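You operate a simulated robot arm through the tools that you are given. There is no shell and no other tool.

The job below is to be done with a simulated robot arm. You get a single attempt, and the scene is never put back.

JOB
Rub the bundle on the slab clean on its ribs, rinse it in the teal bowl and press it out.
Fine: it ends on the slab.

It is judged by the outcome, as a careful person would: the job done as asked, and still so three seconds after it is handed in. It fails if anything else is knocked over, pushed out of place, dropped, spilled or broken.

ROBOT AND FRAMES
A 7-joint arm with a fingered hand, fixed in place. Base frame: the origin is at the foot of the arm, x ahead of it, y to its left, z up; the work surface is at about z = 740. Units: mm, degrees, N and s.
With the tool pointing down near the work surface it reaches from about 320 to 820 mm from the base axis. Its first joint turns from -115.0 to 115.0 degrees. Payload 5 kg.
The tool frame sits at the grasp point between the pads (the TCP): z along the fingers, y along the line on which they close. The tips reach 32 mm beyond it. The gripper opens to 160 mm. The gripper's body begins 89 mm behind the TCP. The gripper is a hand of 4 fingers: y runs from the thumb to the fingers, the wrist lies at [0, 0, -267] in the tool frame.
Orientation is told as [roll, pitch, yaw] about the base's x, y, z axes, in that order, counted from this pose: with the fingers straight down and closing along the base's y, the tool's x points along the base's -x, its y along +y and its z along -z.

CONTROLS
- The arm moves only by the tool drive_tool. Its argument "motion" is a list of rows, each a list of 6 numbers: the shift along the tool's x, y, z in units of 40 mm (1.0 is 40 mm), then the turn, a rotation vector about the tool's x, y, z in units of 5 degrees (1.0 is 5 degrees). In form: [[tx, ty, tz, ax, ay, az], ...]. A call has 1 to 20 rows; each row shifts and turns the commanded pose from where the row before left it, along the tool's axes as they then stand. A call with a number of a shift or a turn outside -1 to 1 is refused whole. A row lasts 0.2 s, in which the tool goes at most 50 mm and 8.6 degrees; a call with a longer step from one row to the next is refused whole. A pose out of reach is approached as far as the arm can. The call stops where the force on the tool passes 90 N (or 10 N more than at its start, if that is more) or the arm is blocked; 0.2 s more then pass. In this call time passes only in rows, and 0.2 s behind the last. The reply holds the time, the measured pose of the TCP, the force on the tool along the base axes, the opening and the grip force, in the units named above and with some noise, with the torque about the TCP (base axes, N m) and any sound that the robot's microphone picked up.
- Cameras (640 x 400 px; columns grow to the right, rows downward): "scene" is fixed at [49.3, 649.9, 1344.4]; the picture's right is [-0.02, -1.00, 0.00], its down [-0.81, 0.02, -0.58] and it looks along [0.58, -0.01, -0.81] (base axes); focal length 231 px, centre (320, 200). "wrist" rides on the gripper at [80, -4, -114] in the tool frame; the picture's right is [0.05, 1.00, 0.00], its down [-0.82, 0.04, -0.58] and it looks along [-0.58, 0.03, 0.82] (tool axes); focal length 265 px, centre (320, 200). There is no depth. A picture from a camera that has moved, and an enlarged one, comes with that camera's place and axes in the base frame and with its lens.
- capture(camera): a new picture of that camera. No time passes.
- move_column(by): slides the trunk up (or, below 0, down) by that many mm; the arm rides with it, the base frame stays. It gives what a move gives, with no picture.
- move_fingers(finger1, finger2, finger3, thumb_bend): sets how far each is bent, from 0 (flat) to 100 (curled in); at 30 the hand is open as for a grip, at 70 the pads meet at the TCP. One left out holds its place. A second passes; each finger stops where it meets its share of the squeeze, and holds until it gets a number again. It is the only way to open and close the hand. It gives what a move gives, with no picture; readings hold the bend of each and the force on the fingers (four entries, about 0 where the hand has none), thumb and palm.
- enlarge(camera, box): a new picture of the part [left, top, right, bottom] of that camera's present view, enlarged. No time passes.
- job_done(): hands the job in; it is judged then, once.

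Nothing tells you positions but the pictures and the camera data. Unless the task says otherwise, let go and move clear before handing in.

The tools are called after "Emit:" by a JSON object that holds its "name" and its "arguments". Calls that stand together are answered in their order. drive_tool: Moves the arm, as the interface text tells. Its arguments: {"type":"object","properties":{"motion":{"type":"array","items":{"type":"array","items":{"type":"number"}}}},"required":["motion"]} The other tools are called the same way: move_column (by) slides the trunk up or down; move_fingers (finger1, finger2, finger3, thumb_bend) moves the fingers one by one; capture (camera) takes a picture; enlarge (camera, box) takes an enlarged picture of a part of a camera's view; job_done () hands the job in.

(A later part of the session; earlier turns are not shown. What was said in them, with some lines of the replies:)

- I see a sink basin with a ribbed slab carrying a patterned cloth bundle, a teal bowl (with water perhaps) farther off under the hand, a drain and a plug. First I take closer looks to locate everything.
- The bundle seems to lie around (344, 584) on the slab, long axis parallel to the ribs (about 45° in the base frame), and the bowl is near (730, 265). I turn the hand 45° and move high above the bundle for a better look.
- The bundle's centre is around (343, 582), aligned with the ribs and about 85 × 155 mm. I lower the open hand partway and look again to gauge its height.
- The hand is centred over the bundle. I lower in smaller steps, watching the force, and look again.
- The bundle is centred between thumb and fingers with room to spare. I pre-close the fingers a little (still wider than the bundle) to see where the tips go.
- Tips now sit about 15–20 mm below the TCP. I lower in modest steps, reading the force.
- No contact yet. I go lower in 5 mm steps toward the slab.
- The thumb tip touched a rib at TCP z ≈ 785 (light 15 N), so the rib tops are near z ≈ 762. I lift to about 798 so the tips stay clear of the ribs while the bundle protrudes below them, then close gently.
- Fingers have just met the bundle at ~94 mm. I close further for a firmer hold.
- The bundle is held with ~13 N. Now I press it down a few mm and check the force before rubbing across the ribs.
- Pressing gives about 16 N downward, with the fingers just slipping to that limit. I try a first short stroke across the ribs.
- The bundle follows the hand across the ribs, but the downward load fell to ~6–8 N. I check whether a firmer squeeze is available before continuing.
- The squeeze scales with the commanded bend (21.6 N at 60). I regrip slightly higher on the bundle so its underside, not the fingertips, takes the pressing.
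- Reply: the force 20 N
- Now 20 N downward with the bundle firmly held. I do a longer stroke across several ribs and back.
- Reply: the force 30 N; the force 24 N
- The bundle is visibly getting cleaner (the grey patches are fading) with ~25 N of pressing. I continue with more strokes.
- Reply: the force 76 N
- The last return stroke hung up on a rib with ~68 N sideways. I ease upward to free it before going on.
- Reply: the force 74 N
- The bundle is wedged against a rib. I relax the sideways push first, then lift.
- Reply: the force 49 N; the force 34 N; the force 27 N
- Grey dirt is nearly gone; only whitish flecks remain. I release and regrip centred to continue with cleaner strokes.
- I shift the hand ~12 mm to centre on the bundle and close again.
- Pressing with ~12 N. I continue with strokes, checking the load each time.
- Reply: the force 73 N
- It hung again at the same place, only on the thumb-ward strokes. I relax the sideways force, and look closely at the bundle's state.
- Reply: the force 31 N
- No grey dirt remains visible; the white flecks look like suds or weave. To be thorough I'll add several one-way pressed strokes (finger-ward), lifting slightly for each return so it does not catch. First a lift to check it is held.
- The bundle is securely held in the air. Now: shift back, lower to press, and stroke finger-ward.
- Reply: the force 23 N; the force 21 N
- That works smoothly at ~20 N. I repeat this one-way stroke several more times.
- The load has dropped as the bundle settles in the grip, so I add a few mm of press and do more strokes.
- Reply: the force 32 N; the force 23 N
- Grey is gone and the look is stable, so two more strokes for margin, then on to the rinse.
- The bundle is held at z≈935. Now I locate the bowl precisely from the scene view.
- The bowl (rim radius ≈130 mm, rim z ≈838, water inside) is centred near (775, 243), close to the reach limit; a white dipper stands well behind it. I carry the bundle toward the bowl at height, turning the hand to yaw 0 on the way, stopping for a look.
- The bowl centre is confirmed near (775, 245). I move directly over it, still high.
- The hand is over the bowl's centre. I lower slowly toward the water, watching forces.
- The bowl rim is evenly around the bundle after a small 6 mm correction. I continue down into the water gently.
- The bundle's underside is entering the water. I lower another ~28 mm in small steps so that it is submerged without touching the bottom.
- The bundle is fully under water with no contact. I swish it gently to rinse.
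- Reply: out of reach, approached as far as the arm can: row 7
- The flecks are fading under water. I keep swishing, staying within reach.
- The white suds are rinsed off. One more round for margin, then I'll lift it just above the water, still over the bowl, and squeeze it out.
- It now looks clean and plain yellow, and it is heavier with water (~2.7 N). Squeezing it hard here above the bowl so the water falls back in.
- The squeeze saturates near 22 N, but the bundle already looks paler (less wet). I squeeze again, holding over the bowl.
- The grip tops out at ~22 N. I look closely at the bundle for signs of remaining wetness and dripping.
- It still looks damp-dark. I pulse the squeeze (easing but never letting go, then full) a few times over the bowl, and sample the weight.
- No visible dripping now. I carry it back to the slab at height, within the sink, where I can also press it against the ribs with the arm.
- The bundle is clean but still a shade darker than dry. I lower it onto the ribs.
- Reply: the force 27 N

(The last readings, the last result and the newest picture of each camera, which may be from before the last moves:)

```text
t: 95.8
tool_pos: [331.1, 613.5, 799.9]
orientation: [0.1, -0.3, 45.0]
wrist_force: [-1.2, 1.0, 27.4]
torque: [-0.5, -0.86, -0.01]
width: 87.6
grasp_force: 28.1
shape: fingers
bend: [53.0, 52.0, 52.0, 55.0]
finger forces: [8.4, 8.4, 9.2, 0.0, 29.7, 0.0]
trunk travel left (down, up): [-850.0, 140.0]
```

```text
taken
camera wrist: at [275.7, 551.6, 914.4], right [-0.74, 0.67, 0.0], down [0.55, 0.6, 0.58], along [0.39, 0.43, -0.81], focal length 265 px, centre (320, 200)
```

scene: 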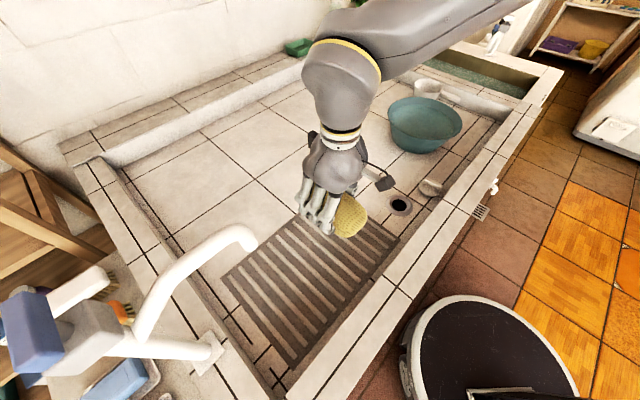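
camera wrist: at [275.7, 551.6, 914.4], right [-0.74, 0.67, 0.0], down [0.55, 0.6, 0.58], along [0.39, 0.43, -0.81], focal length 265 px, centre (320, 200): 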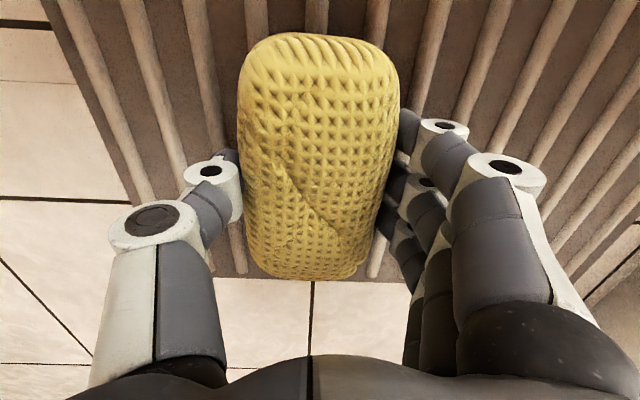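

The bundle sits on the ribs, pressed with ~27 N while squeezed. I'll now let go, rise, curl the hand into a fist and press down from above for a firmer press-out.

Emit:
{"name": "move_fingers", "arguments": {"finger1": 42, "finger2": 42, "finger3": 42, "thumb_bend": 42}}

Emit:
{"name": "drive_tool", "arguments": {"motion": [[0, 0, -0.3, 0, 0, 0], [0, 0, -0.7, 0, 0, 0], [0, 0, -0.9, 0, 0, 0], [0, 0, -0.9, 0, 0, 0]]}}

Emit:
{"name": "move_fingers", "arguments": {"finger1": 100, "finger2": 100, "finger3": 100, "thumb_bend": 100}}

Emit:
{"name": "capture", "arguments": {"camera": "wrist"}}

Emit:
{"name": "enlarge", "arguments": {"camera": "scene", "box": [270, 130, 430, 290]}}

```text
t: 96.8
tool_pos: [329.7, 612.1, 798.2]
orientation: [0.0, 0.0, 44.9]
wrist_force: [0.3, 0.2, -0.1]
torque: [0.01, 0.0, 0.03]
width: 122.4
grasp_force: 0.1
shape: fingers
bend: [42.0, 42.0, 42.0, 42.0]
finger forces: [0.0, 0.1, 0.0, 0.1, 0.1, 0.0]
trunk travel left (down, up): [-850.0, 140.0]
```

```text
t: 97.8
tool_pos: [326.3, 610.1, 905.9]
orientation: [0.0, 0.0, 45.0]
wrist_force: [-0.7, -0.3, 0.4]
torque: [0.01, -0.04, 0.0]
width: 122.7
grasp_force: 0.1
shape: fingers
bend: [42.0, 42.0, 42.0, 42.0]
finger forces: [0.0, 0.1, 0.1, 0.0, 0.0, 0.1]
trunk travel left (down, up): [-850.0, 140.0]
```

```text
t: 98.8
tool_pos: [328.3, 611.3, 906.1]
orientation: [0.0, -0.1, 45.0]
wrist_force: [0.2, -0.5, -0.5]
torque: [-0.02, 0.01, 0.0]
width: 47.9
grasp_force: 0.0
shape: fingers
bend: [100.0, 93.0, 100.0, 100.0]
finger forces: [0.0, 0.1, 0.0, 0.0, 0.0, 0.0]
trunk travel left (down, up): [-850.0, 140.0]
```

```text
taken
camera wrist: at [273.7, 550.5, 1020.2], right [-0.74, 0.67, 0.0], down [0.55, 0.61, 0.58], along [0.39, 0.43, -0.82], focal length 265 px, centre (320, 200)
```

wrist: 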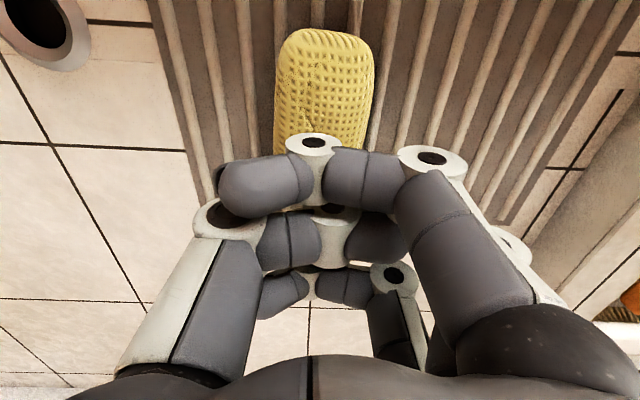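

```text
2.50 times, centred on (350, 210) of scene
camera zoom: at [49.3, 649.9, 1344.4], right [-0.02, -1.0, 0.0], down [-0.81, 0.02, -0.58], along [0.58, -0.01, -0.81], focal length 577 px, centre (245, 175)
```

zoom: 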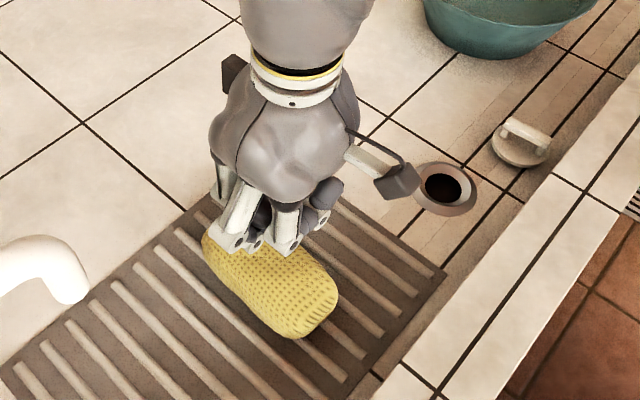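

The fist has a fairly flat underside directly above the bundle. I descend, then in small steps until contact, then press.

Emit:
{"name": "drive_tool", "arguments": {"motion": [[0, 0, 0.5, 0, 0, 0], [0, 0, 0.4, 0, 0, 0], [0, 0, 0.25, 0, 0, 0]]}}

Emit:
{"name": "drive_tool", "arguments": {"motion": [[0, 0, 0.2, 0, 0, 0]]}}

Emit:
{"name": "drive_tool", "arguments": {"motion": [[0, 0, 0.2, 0, 0, 0]]}}

```text
t: 99.6
tool_pos: [329.0, 611.7, 862.1]
orientation: [0.0, 0.0, 45.0]
wrist_force: [-0.3, 0.7, -0.4]
torque: [-0.02, -0.02, 0.0]
width: 48.2
grasp_force: 0.0
shape: fingers
bend: [100.0, 93.0, 100.0, 100.0]
finger forces: [0.1, 0.0, 0.1, 0.0, 0.1, 0.0]
trunk travel left (down, up): [-850.0, 140.0]
```

```text
t: 100.0
tool_pos: [328.7, 611.2, 855.0]
orientation: [0.0, 0.0, 45.0]
wrist_force: [-0.3, 0.7, -0.4]
torque: [-0.01, 0.0, 0.0]
width: 48.3
grasp_force: 0.1
shape: fingers
bend: [100.0, 93.0, 100.0, 100.0]
finger forces: [0.1, 0.0, 0.1, 0.0, 0.0, 0.0]
trunk travel left (down, up): [-850.0, 140.0]
```

```text
t: 100.4
tool_pos: [327.5, 609.9, 846.6]
orientation: [0.0, 0.0, 45.0]
wrist_force: [0.6, 0.3, -0.2]
torque: [0.03, -0.01, -0.01]
width: 48.3
grasp_force: 0.0
shape: fingers
bend: [100.0, 93.0, 100.0, 100.0]
finger forces: [0.0, 0.0, 0.0, 0.1, 0.0, 0.0]
trunk travel left (down, up): [-850.0, 140.0]
```

Emit:
{"name": "drive_tool", "arguments": {"motion": [[0, 0, 0.2, 0, 0, 0]]}}

Emit:
{"name": "drive_tool", "arguments": {"motion": [[0, 0, 0.2, 0, 0, 0]]}}

Emit:
{"name": "capture", "arguments": {"camera": "wrist"}}

Emit:
{"name": "enlarge", "arguments": {"camera": "scene", "box": [270, 130, 430, 290]}}

```text
t: 100.8
tool_pos: [328.3, 612.3, 839.2]
orientation: [-0.1, 0.0, 45.1]
wrist_force: [0.2, 0.1, -0.4]
torque: [-0.03, 0.02, -0.05]
width: 48.1
grasp_force: 0.0
shape: fingers
bend: [100.0, 93.0, 100.0, 100.0]
finger forces: [0.0, 0.1, 0.0, 0.0, 0.0, 0.1]
trunk travel left (down, up): [-850.0, 140.0]
```

```text
t: 101.2
tool_pos: [329.3, 613.1, 831.2]
orientation: [0.0, 0.0, 45.0]
wrist_force: [0.0, 0.2, 0.3]
torque: [-0.02, 0.01, 0.02]
width: 47.7
grasp_force: 0.1
shape: fingers
bend: [100.0, 93.0, 100.0, 100.0]
finger forces: [0.0, 0.0, 0.0, 0.1, 0.0, 0.0]
trunk travel left (down, up): [-850.0, 140.0]
```

```text
taken
camera wrist: at [275.2, 552.4, 945.3], right [-0.74, 0.67, 0.0], down [0.55, 0.61, 0.58], along [0.39, 0.43, -0.82], focal length 265 px, centre (320, 200)
```

wrist: 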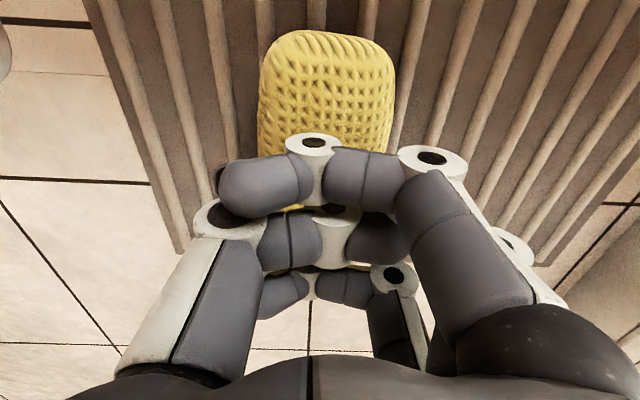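

```text
2.50 times, centred on (350, 210) of scene
camera zoom: at [49.3, 649.9, 1344.4], right [-0.02, -1.0, 0.0], down [-0.81, 0.02, -0.58], along [0.58, -0.01, -0.81], focal length 577 px, centre (245, 175)
```

zoom: 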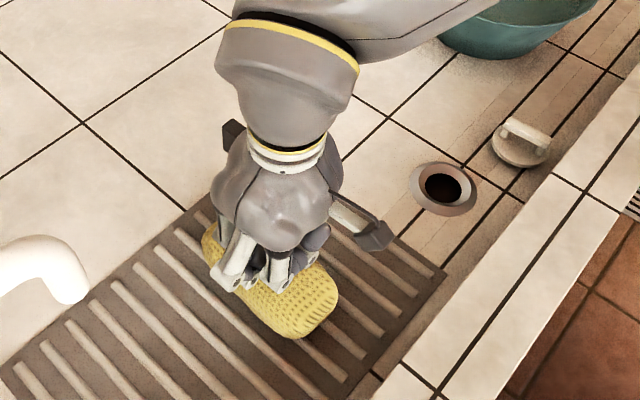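

Emit:
{"name": "drive_tool", "arguments": {"motion": [[0, 0, 0.2, 0, 0, 0]]}}

Emit:
{"name": "drive_tool", "arguments": {"motion": [[0, 0, 0.15, 0, 0, 0]]}}

Emit:
{"name": "drive_tool", "arguments": {"motion": [[0, 0, 0.1, 0, 0, 0]]}}

```text
t: 101.6
tool_pos: [328.1, 611.4, 823.5]
orientation: [0.0, -0.1, 45.0]
wrist_force: [0.2, 0.1, 0.6]
torque: [-0.01, 0.03, -0.03]
width: 47.9
grasp_force: 0.0
shape: fingers
bend: [100.0, 93.0, 100.0, 100.0]
finger forces: [0.0, 0.0, 0.0, 0.0, 0.0, 0.0]
trunk travel left (down, up): [-850.0, 140.0]
```

```text
t: 102.0
tool_pos: [329.2, 609.7, 815.8]
orientation: [-0.1, 0.0, 45.0]
wrist_force: [-0.3, 0.3, -0.3]
torque: [-0.01, 0.02, 0.0]
width: 47.8
grasp_force: 0.0
shape: fingers
bend: [100.0, 93.0, 100.0, 100.0]
finger forces: [0.1, 0.0, 0.0, 0.0, 0.1, 0.0]
trunk travel left (down, up): [-850.0, 140.0]
```

```text
t: 102.4
tool_pos: [330.2, 610.7, 811.8]
orientation: [0.0, 0.0, 45.0]
wrist_force: [0.2, -0.2, 0.0]
torque: [-0.01, -0.01, -0.01]
width: 47.9
grasp_force: 0.1
shape: fingers
bend: [100.0, 93.0, 100.0, 100.0]
finger forces: [0.0, 0.0, 0.0, 0.0, 0.0, 0.1]
trunk travel left (down, up): [-850.0, 140.0]
```

Emit:
{"name": "drive_tool", "arguments": {"motion": [[0, 0, 0.125, 0, 0, 0]]}}

Emit:
{"name": "drive_tool", "arguments": {"motion": [[0, 0, 0.125, 0, 0, 0]]}}

Emit:
{"name": "capture", "arguments": {"camera": "wrist"}}

Emit:
{"name": "enlarge", "arguments": {"camera": "scene", "box": [270, 150, 410, 290]}}

```text
t: 102.8
tool_pos: [328.9, 610.9, 806.5]
orientation: [0.0, 0.0, 45.0]
wrist_force: [-0.1, 0.5, -0.5]
torque: [0.01, 0.0, -0.05]
width: 47.7
grasp_force: 0.2
shape: fingers
bend: [100.0, 93.0, 100.0, 100.0]
finger forces: [0.0, 0.1, 0.1, 0.0, 0.0, 0.0]
trunk travel left (down, up): [-850.0, 140.0]
```

```text
t: 103.2
tool_pos: [328.4, 611.3, 802.9]
orientation: [0.0, 0.0, 45.0]
wrist_force: [0.8, -1.0, 0.4]
torque: [0.01, -0.01, 0.03]
width: 48.3
grasp_force: 0.1
shape: fingers
bend: [100.0, 93.0, 100.0, 100.0]
finger forces: [0.0, 0.0, 0.1, 0.0, 0.0, 0.0]
trunk travel left (down, up): [-850.0, 140.0]
```

```text
taken
camera wrist: at [274.6, 551.0, 916.6], right [-0.74, 0.67, 0.0], down [0.55, 0.61, 0.58], along [0.39, 0.43, -0.82], focal length 265 px, centre (320, 200)
```

wrist: 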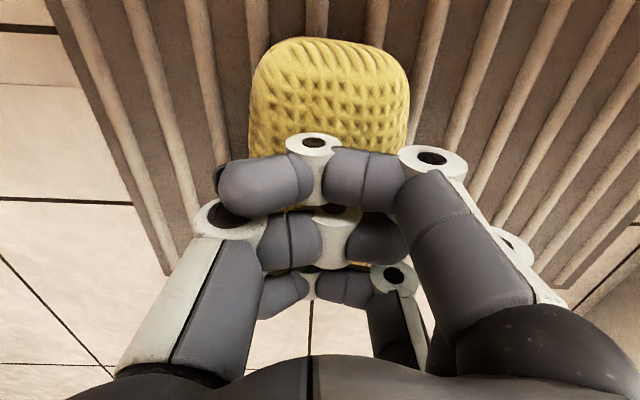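

```text
2.86 times, centred on (340, 220) of scene
camera zoom: at [49.3, 649.9, 1344.4], right [-0.02, -1.0, 0.0], down [-0.81, 0.02, -0.58], along [0.58, -0.01, -0.81], focal length 660 px, centre (263, 143)
```

zoom: 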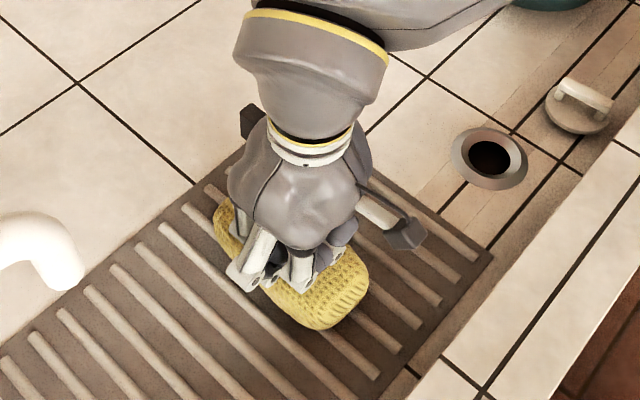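

Still no contact at 803, so the fist's underside is a bit above the TCP. I continue in small steps.

Emit:
{"name": "drive_tool", "arguments": {"motion": [[0, 0, 0.125, 0, 0, 0]]}}

Emit:
{"name": "drive_tool", "arguments": {"motion": [[0, 0, 0.125, 0, 0, 0]]}}

Emit:
{"name": "drive_tool", "arguments": {"motion": [[0, 0, 0.1, 0, 0, 0]]}}

```text
t: 103.6
tool_pos: [329.1, 610.8, 797.8]
orientation: [-0.1, -0.1, 44.9]
wrist_force: [-1.4, -0.3, 7.5]
torque: [0.08, 0.02, 0.02]
width: 48.8
grasp_force: 0.0
shape: fingers
bend: [100.0, 96.0, 100.0, 100.0]
finger forces: [0.0, 0.0, 0.1, 0.0, 0.1, 0.1]
trunk travel left (down, up): [-850.0, 140.0]
```

```text
t: 104.0
tool_pos: [329.2, 610.1, 795.4]
orientation: [0.1, -0.2, 45.0]
wrist_force: [-3.2, -3.7, 16.5]
torque: [0.27, 0.13, 0.1]
width: 49.4
grasp_force: 0.0
shape: fingers
bend: [100.0, 98.0, 100.0, 100.0]
finger forces: [0.0, 0.1, 0.1, 0.1, 0.1, 0.0]
trunk travel left (down, up): [-850.0, 140.0]
```

```text
t: 104.4
tool_pos: [329.8, 610.8, 793.2]
orientation: [0.1, -0.2, 44.9]
wrist_force: [-3.0, -5.9, 27.6]
torque: [0.43, 0.33, 0.11]
width: 50.0
grasp_force: 0.1
shape: fingers
bend: [100.0, 99.0, 100.0, 100.0]
finger forces: [0.0, 0.1, 0.0, 0.1, 0.0, 0.0]
trunk travel left (down, up): [-850.0, 140.0]
```

Contact made; pressing force is rising smoothly (27 N). I press further toward ~60 N and hold.

Emit:
{"name": "drive_tool", "arguments": {"motion": [[0, 0, 0.125, 0, 0, 0]]}}

Emit:
{"name": "drive_tool", "arguments": {"motion": [[0, 0, 0.1, 0, 0, 0], [0, 0, 0, 0, 0, 0], [0, 0, 0, 0, 0, 0]]}}

Emit:
{"name": "capture", "arguments": {"camera": "wrist"}}

Emit:
{"name": "enlarge", "arguments": {"camera": "scene", "box": [270, 150, 410, 290]}}

```text
t: 104.8
tool_pos: [330.3, 611.2, 790.0]
orientation: [0.2, -0.6, 45.0]
wrist_force: [-3.2, -6.8, 46.7]
torque: [0.84, 0.6, 0.12]
width: 50.3
grasp_force: 0.1
shape: fingers
bend: [100.0, 100.0, 100.0, 100.0]
finger forces: [0.1, 0.0, 0.0, 0.0, 0.0, 0.0]
trunk travel left (down, up): [-850.0, 140.0]
```

```text
t: 105.6
tool_pos: [330.2, 610.4, 786.9]
orientation: [0.2, -0.6, 45.0]
wrist_force: [0.4, -8.6, 58.8]
torque: [1.15, 0.76, 0.11]
width: 50.8
grasp_force: 0.4
shape: fingers
bend: [100.0, 100.0, 100.0, 100.0]
finger forces: [0.0, 0.0, 0.3, 0.0, 0.1, 0.0]
trunk travel left (down, up): [-850.0, 140.0]
```

```text
taken
camera wrist: at [275.4, 549.9, 900.1], right [-0.74, 0.67, 0.0], down [0.54, 0.6, 0.59], along [0.39, 0.44, -0.81], focal length 265 px, centre (320, 200)
```

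wrist: 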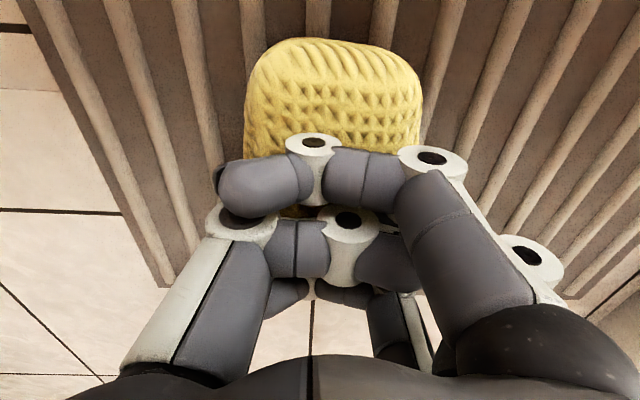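

```text
2.86 times, centred on (340, 220) of scene
camera zoom: at [49.3, 649.9, 1344.4], right [-0.02, -1.0, 0.0], down [-0.81, 0.02, -0.58], along [0.58, -0.01, -0.81], focal length 660 px, centre (263, 143)
```

zoom: 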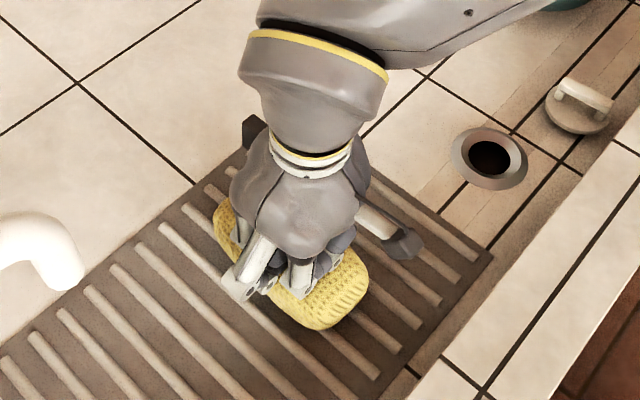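

The bundle turns visibly paler under ~59 N, so water is coming out. I hold a couple of seconds and press slightly more.

Emit:
{"name": "drive_tool", "arguments": {"motion": [[0, 0, 0.05, 0, 0, 0], [0, 0, 0, 0, 0, 0], [0, 0, 0, 0, 0, 0], [0, 0, 0, 0, 0, 0], [0, 0, 0, 0, 0, 0], [0, 0, 0, 0, 0, 0], [0, 0, 0, 0, 0, 0], [0, 0, 0, 0, 0, 0], [0, 0, 0, 0, 0, 0], [0, 0, 0, 0, 0, 0], [0, 0, 0, 0, 0, 0], [0, 0, 0, 0, 0, 0], [0, 0, 0, 0, 0, 0], [0, 0, 0, 0, 0, 0], [0, 0, 0, 0, 0, 0]]}}

Emit:
{"name": "capture", "arguments": {"camera": "wrist"}}

Emit:
{"name": "enlarge", "arguments": {"camera": "scene", "box": [270, 150, 410, 290]}}

```text
t: 108.8
tool_pos: [330.2, 612.6, 785.4]
orientation: [0.1, -0.6, 45.1]
wrist_force: [-4.7, -10.7, 63.1]
torque: [1.26, 0.65, 0.25]
width: 50.9
grasp_force: 2.3
shape: fingers
bend: [100.0, 100.0, 100.0, 100.0]
finger forces: [0.3, 0.0, 4.7, 0.1, 0.1, 0.0]
trunk travel left (down, up): [-850.0, 140.0]
```

```text
taken
camera wrist: at [275.5, 550.1, 898.6], right [-0.74, 0.67, 0.0], down [0.54, 0.6, 0.59], along [0.39, 0.44, -0.81], focal length 265 px, centre (320, 200)
```

wrist: 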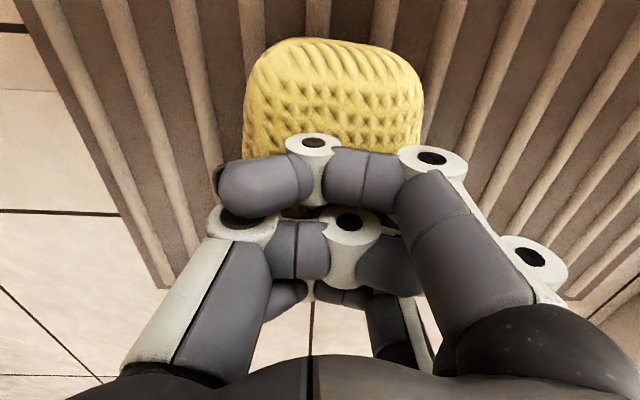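

```text
2.86 times, centred on (340, 220) of scene
camera zoom: at [49.3, 649.9, 1344.4], right [-0.02, -1.0, 0.0], down [-0.81, 0.02, -0.58], along [0.58, -0.01, -0.81], focal length 660 px, centre (263, 143)
```

zoom: 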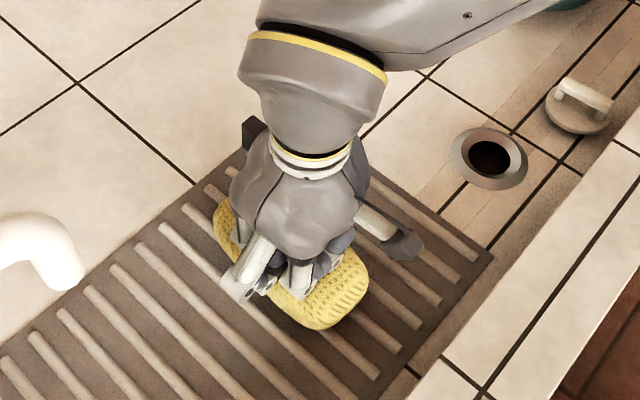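

Pressed and held at ~63 N. I rise and inspect the bundle.

Emit:
{"name": "drive_tool", "arguments": {"motion": [[0, 0, -0.3, 0, 0, 0], [0, 0, -0.5, 0, 0, 0], [0, 0, -0.9, 0, 0, 0], [0, 0, -0.9, 0, 0, 0], [0, 0, -0.9, 0, 0, 0]]}}

Emit:
{"name": "capture", "arguments": {"camera": "wrist"}}

Emit:
{"name": "enlarge", "arguments": {"camera": "scene", "box": [270, 150, 410, 290]}}

```text
t: 110.0
tool_pos: [328.0, 612.4, 917.4]
orientation: [-0.1, 0.1, 44.9]
wrist_force: [-0.5, -0.8, 0.3]
torque: [-0.04, -0.03, -0.02]
width: 49.4
grasp_force: 0.0
shape: fingers
bend: [100.0, 97.0, 100.0, 100.0]
finger forces: [0.1, 0.1, 0.0, 0.1, 0.0, 0.1]
trunk travel left (down, up): [-850.0, 140.0]
```

```text
taken
camera wrist: at [274.0, 551.7, 1031.4], right [-0.74, 0.67, 0.0], down [0.55, 0.61, 0.58], along [0.39, 0.43, -0.82], focal length 265 px, centre (320, 200)
```

wrist: 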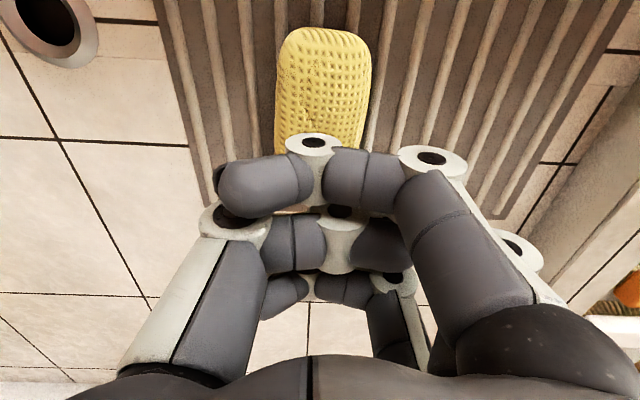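

```text
2.86 times, centred on (340, 220) of scene
camera zoom: at [49.3, 649.9, 1344.4], right [-0.02, -1.0, 0.0], down [-0.81, 0.02, -0.58], along [0.58, -0.01, -0.81], focal length 660 px, centre (263, 143)
```

zoom: 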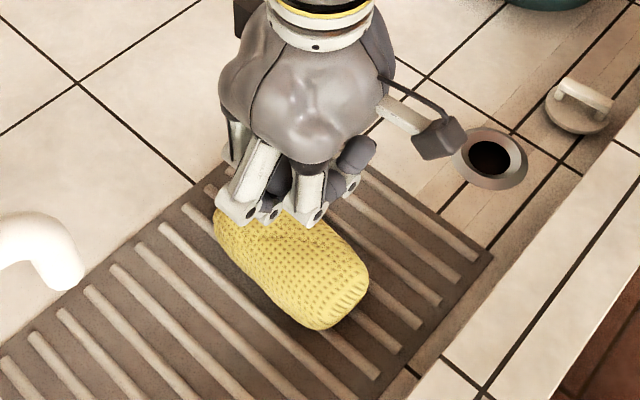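

It is clearly lighter – much drier. I do one more press to be sure nothing more comes out.

Emit:
{"name": "drive_tool", "arguments": {"motion": [[0, 0, 0.8, 0, 0, 0], [0, 0, 0.8, 0, 0, 0], [0, 0, 0.7, 0, 0, 0], [0, 0, 0.5, 0, 0, 0]]}}

Emit:
{"name": "drive_tool", "arguments": {"motion": [[0, 0, 0.15, 0, 0, 0], [0, 0, 0.15, 0, 0, 0], [0, 0, 0.1, 0, 0, 0]]}}

```text
t: 111.0
tool_pos: [329.1, 613.6, 802.6]
orientation: [0.0, 0.0, 45.0]
wrist_force: [-0.1, 0.3, 0.2]
torque: [0.02, 0.03, 0.01]
width: 49.2
grasp_force: 0.0
shape: fingers
bend: [100.0, 97.0, 100.0, 100.0]
finger forces: [0.0, 0.0, 0.0, 0.0, 0.0, 0.0]
trunk travel left (down, up): [-850.0, 140.0]
```

```text
t: 111.8
tool_pos: [329.2, 612.8, 793.5]
orientation: [0.2, -0.3, 45.0]
wrist_force: [-2.9, -4.9, 27.0]
torque: [0.45, 0.29, 0.07]
width: 49.6
grasp_force: 0.1
shape: fingers
bend: [100.0, 99.0, 100.0, 100.0]
finger forces: [0.0, 0.1, 0.0, 0.1, 0.1, 0.0]
trunk travel left (down, up): [-850.0, 140.0]
```

Emit:
{"name": "drive_tool", "arguments": {"motion": [[0, 0, 0.15, 0, 0, 0], [0, 0, 0.15, 0, 0, 0], [0, 0, 0, 0, 0, 0], [0, 0, 0, 0, 0, 0], [0, 0, 0, 0, 0, 0], [0, 0, 0, 0, 0, 0], [0, 0, 0, 0, 0, 0], [0, 0, 0, 0, 0, 0], [0, 0, 0, 0, 0, 0], [0, 0, 0, 0, 0, 0], [0, 0, 0, 0, 0, 0], [0, 0, 0, 0, 0, 0]]}}

Emit:
{"name": "drive_tool", "arguments": {"motion": [[0, 0, -0.4, 0, 0, 0], [0, 0, -0.5, 0, 0, 0], [0, 0, -0.9, 0, 0, 0], [0, 0, -0.9, 0, 0, 0], [0, 0, -0.9, 0, 0, 0]]}}

Emit:
{"name": "capture", "arguments": {"camera": "wrist"}}

Emit:
{"name": "enlarge", "arguments": {"camera": "scene", "box": [270, 150, 410, 290]}}

```text
t: 114.4
tool_pos: [330.9, 611.7, 785.8]
orientation: [0.2, -0.7, 45.0]
wrist_force: [1.0, -5.7, 60.4]
torque: [1.18, 0.73, 0.08]
width: 50.9
grasp_force: 1.9
shape: fingers
bend: [100.0, 100.0, 100.0, 100.0]
finger forces: [0.0, 0.0, 3.2, 0.0, 0.0, 0.0]
trunk travel left (down, up): [-850.0, 140.0]
```

```text
t: 115.6
tool_pos: [328.6, 608.6, 920.1]
orientation: [-0.1, 0.0, 45.0]
wrist_force: [0.4, 0.2, -0.1]
torque: [-0.03, -0.02, 0.03]
width: 49.3
grasp_force: 0.1
shape: fingers
bend: [100.0, 96.0, 100.0, 100.0]
finger forces: [0.1, 0.0, 0.0, 0.0, 0.0, 0.1]
trunk travel left (down, up): [-850.0, 140.0]
```

```text
taken
camera wrist: at [274.3, 548.3, 1034.1], right [-0.74, 0.67, 0.0], down [0.55, 0.61, 0.58], along [0.39, 0.43, -0.82], focal length 265 px, centre (320, 200)
```

wrist: 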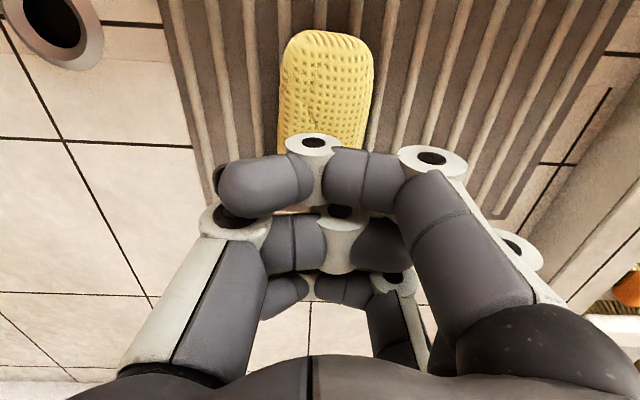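

```text
2.86 times, centred on (340, 220) of scene
camera zoom: at [49.3, 649.9, 1344.4], right [-0.02, -1.0, 0.0], down [-0.81, 0.02, -0.58], along [0.58, -0.01, -0.81], focal length 660 px, centre (263, 143)
```

zoom: 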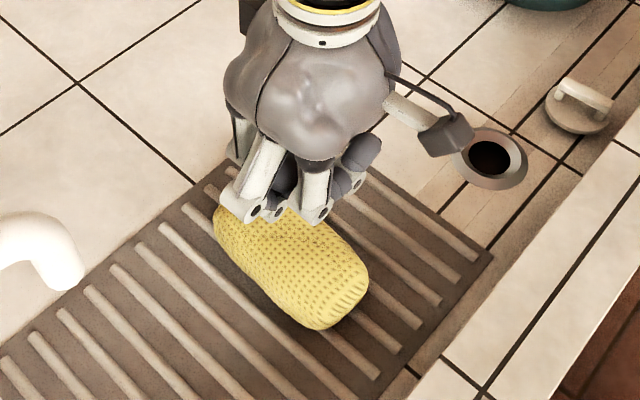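

Emit:
{"name": "enlarge", "arguments": {"camera": "scene", "box": [305, 195, 375, 265]}}

Emit:
{"name": "drive_tool", "arguments": {"motion": [[0, 0, 0.8, 0, 0, 0], [0, 0, 0.8, 0, 0, 0], [0, 0, 0.7, 0, 0, 0], [0, 0, 0.5, 0, 0, 0], [0, 0, 0.15, 0, 0, 0], [0, 0, 0.15, 0, 0, 0], [0, 0, 0.1, 0, 0, 0], [0, 0, 0.15, 0, 0, 0], [0, 0, 0.15, 0, 0, 0], [0, 0, 0.1, 0, 0, 0], [0, 0, 0.05, 0, 0, 0], [0, 0, 0, 0, 0, 0], [0, 0, 0, 0, 0, 0], [0, 0, 0, 0, 0, 0], [0, 0, 0, 0, 0, 0], [0, 0, 0, 0, 0, 0], [0, 0, 0, 0, 0, 0], [0, 0, 0, 0, 0, 0], [0, 0, 0, 0, 0, 0], [0, 0, 0, 0, 0, 0]]}}

Emit:
{"name": "drive_tool", "arguments": {"motion": [[0, 0, -0.4, 0, 0, 0], [0, 0, -0.5, 0, 0, 0], [0, 0, -0.9, 0, 0, 0], [0, 0, -0.9, 0, 0, 0], [0, 0, -0.9, 0, 0, 0], [0, 0, -0.9, 0, 0, 0]]}}

Emit:
{"name": "enlarge", "arguments": {"camera": "scene", "box": [305, 195, 375, 265]}}

Emit:
{"name": "capture", "arguments": {"camera": "scene"}}

```text
5.71 times, centred on (340, 230) of scene
camera zoom: at [49.3, 649.9, 1344.4], right [-0.02, -1.0, 0.0], down [-0.81, 0.02, -0.58], along [0.58, -0.01, -0.81], focal length 1319 px, centre (206, 29)
```

zoom: 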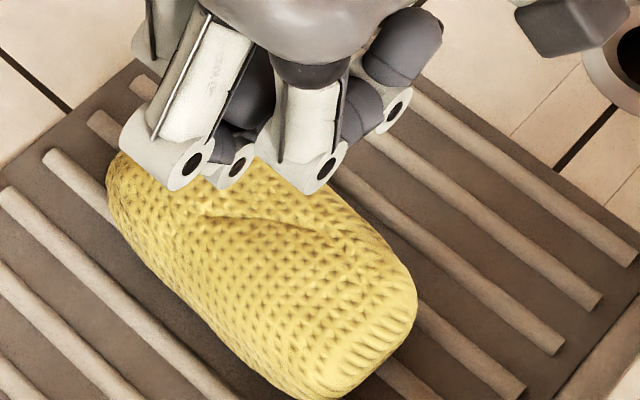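

```text
t: 119.8
tool_pos: [330.0, 612.7, 784.3]
orientation: [0.3, -0.8, 45.0]
wrist_force: [-4.0, -3.5, 67.5]
torque: [1.12, 0.64, 0.09]
width: 51.3
grasp_force: 5.5
shape: fingers
bend: [100.0, 100.0, 100.0, 100.0]
finger forces: [3.5, 0.0, 7.2, 0.0, 0.0, 0.0]
trunk travel left (down, up): [-850.0, 140.0]
```

```text
t: 121.2
tool_pos: [327.1, 609.8, 957.0]
orientation: [0.0, 0.0, 45.0]
wrist_force: [-0.1, 0.3, -0.7]
torque: [0.05, -0.02, 0.02]
width: 49.3
grasp_force: 0.0
shape: fingers
bend: [100.0, 96.0, 100.0, 100.0]
finger forces: [0.0, 0.0, 0.1, 0.0, 0.0, 0.0]
trunk travel left (down, up): [-850.0, 140.0]
```

```text
5.71 times, centred on (340, 230) of scene
camera zoom: at [49.3, 649.9, 1344.4], right [-0.02, -1.0, 0.0], down [-0.81, 0.02, -0.58], along [0.58, -0.01, -0.81], focal length 1319 px, centre (206, 29)
```

zoom: 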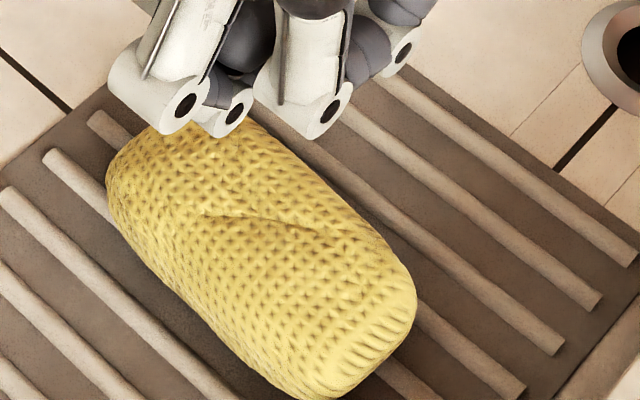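

```text
taken
```

scene: 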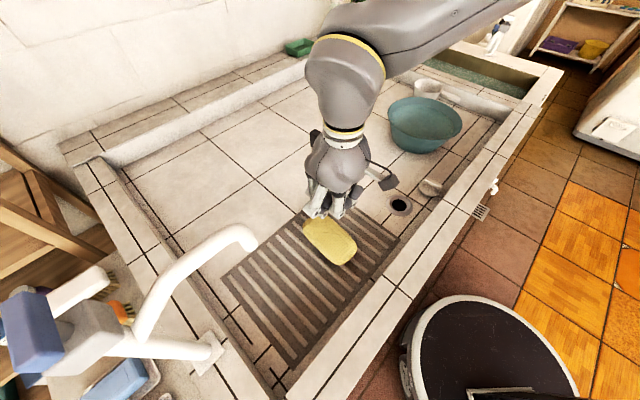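

The colour no longer changes, so it is pressed out; the bundle rests on the slab, and bowl, dipper and plug are where they were. I move the hand clear and open it.

Emit:
{"name": "drive_tool", "arguments": {"motion": [[0, 0, -1, 0, 0, 0], [0, 0, -1, 0, 0, 0], [0, -1, 0, 0, 0, 0], [0, -1, 0, 0, 0, 0], [0, -1, 0, 0, 0, 0], [0, -1, 0, 0, 0, 0], [0, -1, 0, 0, 0, 0], [0, -1, 0, 0, 0, 0]]}}

Emit:
{"name": "move_fingers", "arguments": {"finger1": 30, "finger2": 30, "finger3": 30, "thumb_bend": 30}}

Emit:
{"name": "capture", "arguments": {"camera": "scene"}}

Emit:
{"name": "capture", "arguments": {"camera": "wrist"}}

```text
t: 123.0
tool_pos: [500.3, 443.6, 1034.1]
orientation: [0.2, 0.0, 45.0]
wrist_force: [-0.2, -0.6, -0.3]
torque: [0.01, -0.01, -0.02]
width: 49.5
grasp_force: 0.1
shape: fingers
bend: [100.0, 96.0, 100.0, 100.0]
finger forces: [0.0, 0.1, 0.1, 0.0, 0.0, 0.1]
trunk travel left (down, up): [-850.0, 140.0]
```

```text
t: 124.0
tool_pos: [499.8, 444.4, 1033.9]
orientation: [0.0, 0.0, 45.1]
wrist_force: [0.3, -0.4, -0.6]
torque: [0.02, 0.01, -0.01]
width: 170.0
grasp_force: 0.0
shape: fingers
bend: [30.0, 30.0, 30.0, 30.0]
finger forces: [0.0, 0.0, 0.0, 0.0, 0.0, 0.1]
trunk travel left (down, up): [-850.0, 140.0]
```

```text
taken
```

scene: 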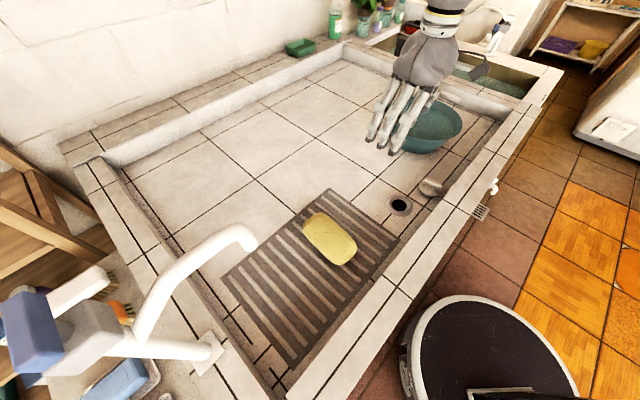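

```text
taken
camera wrist: at [445.8, 384.2, 1147.4], right [-0.74, 0.67, 0.0], down [0.55, 0.61, 0.58], along [0.39, 0.43, -0.82], focal length 265 px, centre (320, 200)
```

wrist: 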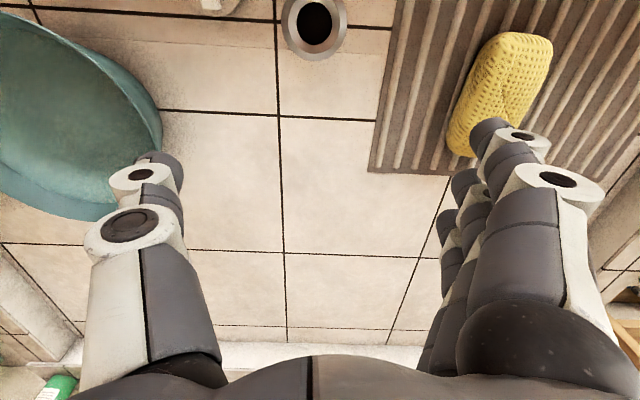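

The clean, rinsed and pressed-out bundle lies on the slab, everything else is undisturbed, and the open hand is well clear. I hand the job in.

Emit:
{"name": "job_done", "arguments": {}}

```text
The job is handed in.
```

The bundle is rubbed clean, rinsed in the teal bowl and pressed out, and it now lies on the slab. I have handed the job in.

- **Rubbing:** I pressed it across the ribs with roughly 10 to 30 N until the grey dirt was gone. Two return strokes snagged on a rib at about 65 N sideways. I freed the bundle each time and finished with strokes in one direction only.
- **Rinsing:** I held it under water in the bowl and swished it until no white flecks were left. I saw no water go over the rim.
- **Pressing out:** Squeezing it by hand over the bowl (about 22 N at most) left it damp. I then pressed it on the slab with a closed fist at about 60 to 67 N, three times. It turned visibly paler after the first press, and the last press made no further difference, so I took it as pressed out.

In the last pictures the slab, bowl, drain plug and faucet stood where they were at the start. The white dipper behind the bowl was last seen in place just before I moved the hand clear. The hand is open and well away from the bundle.
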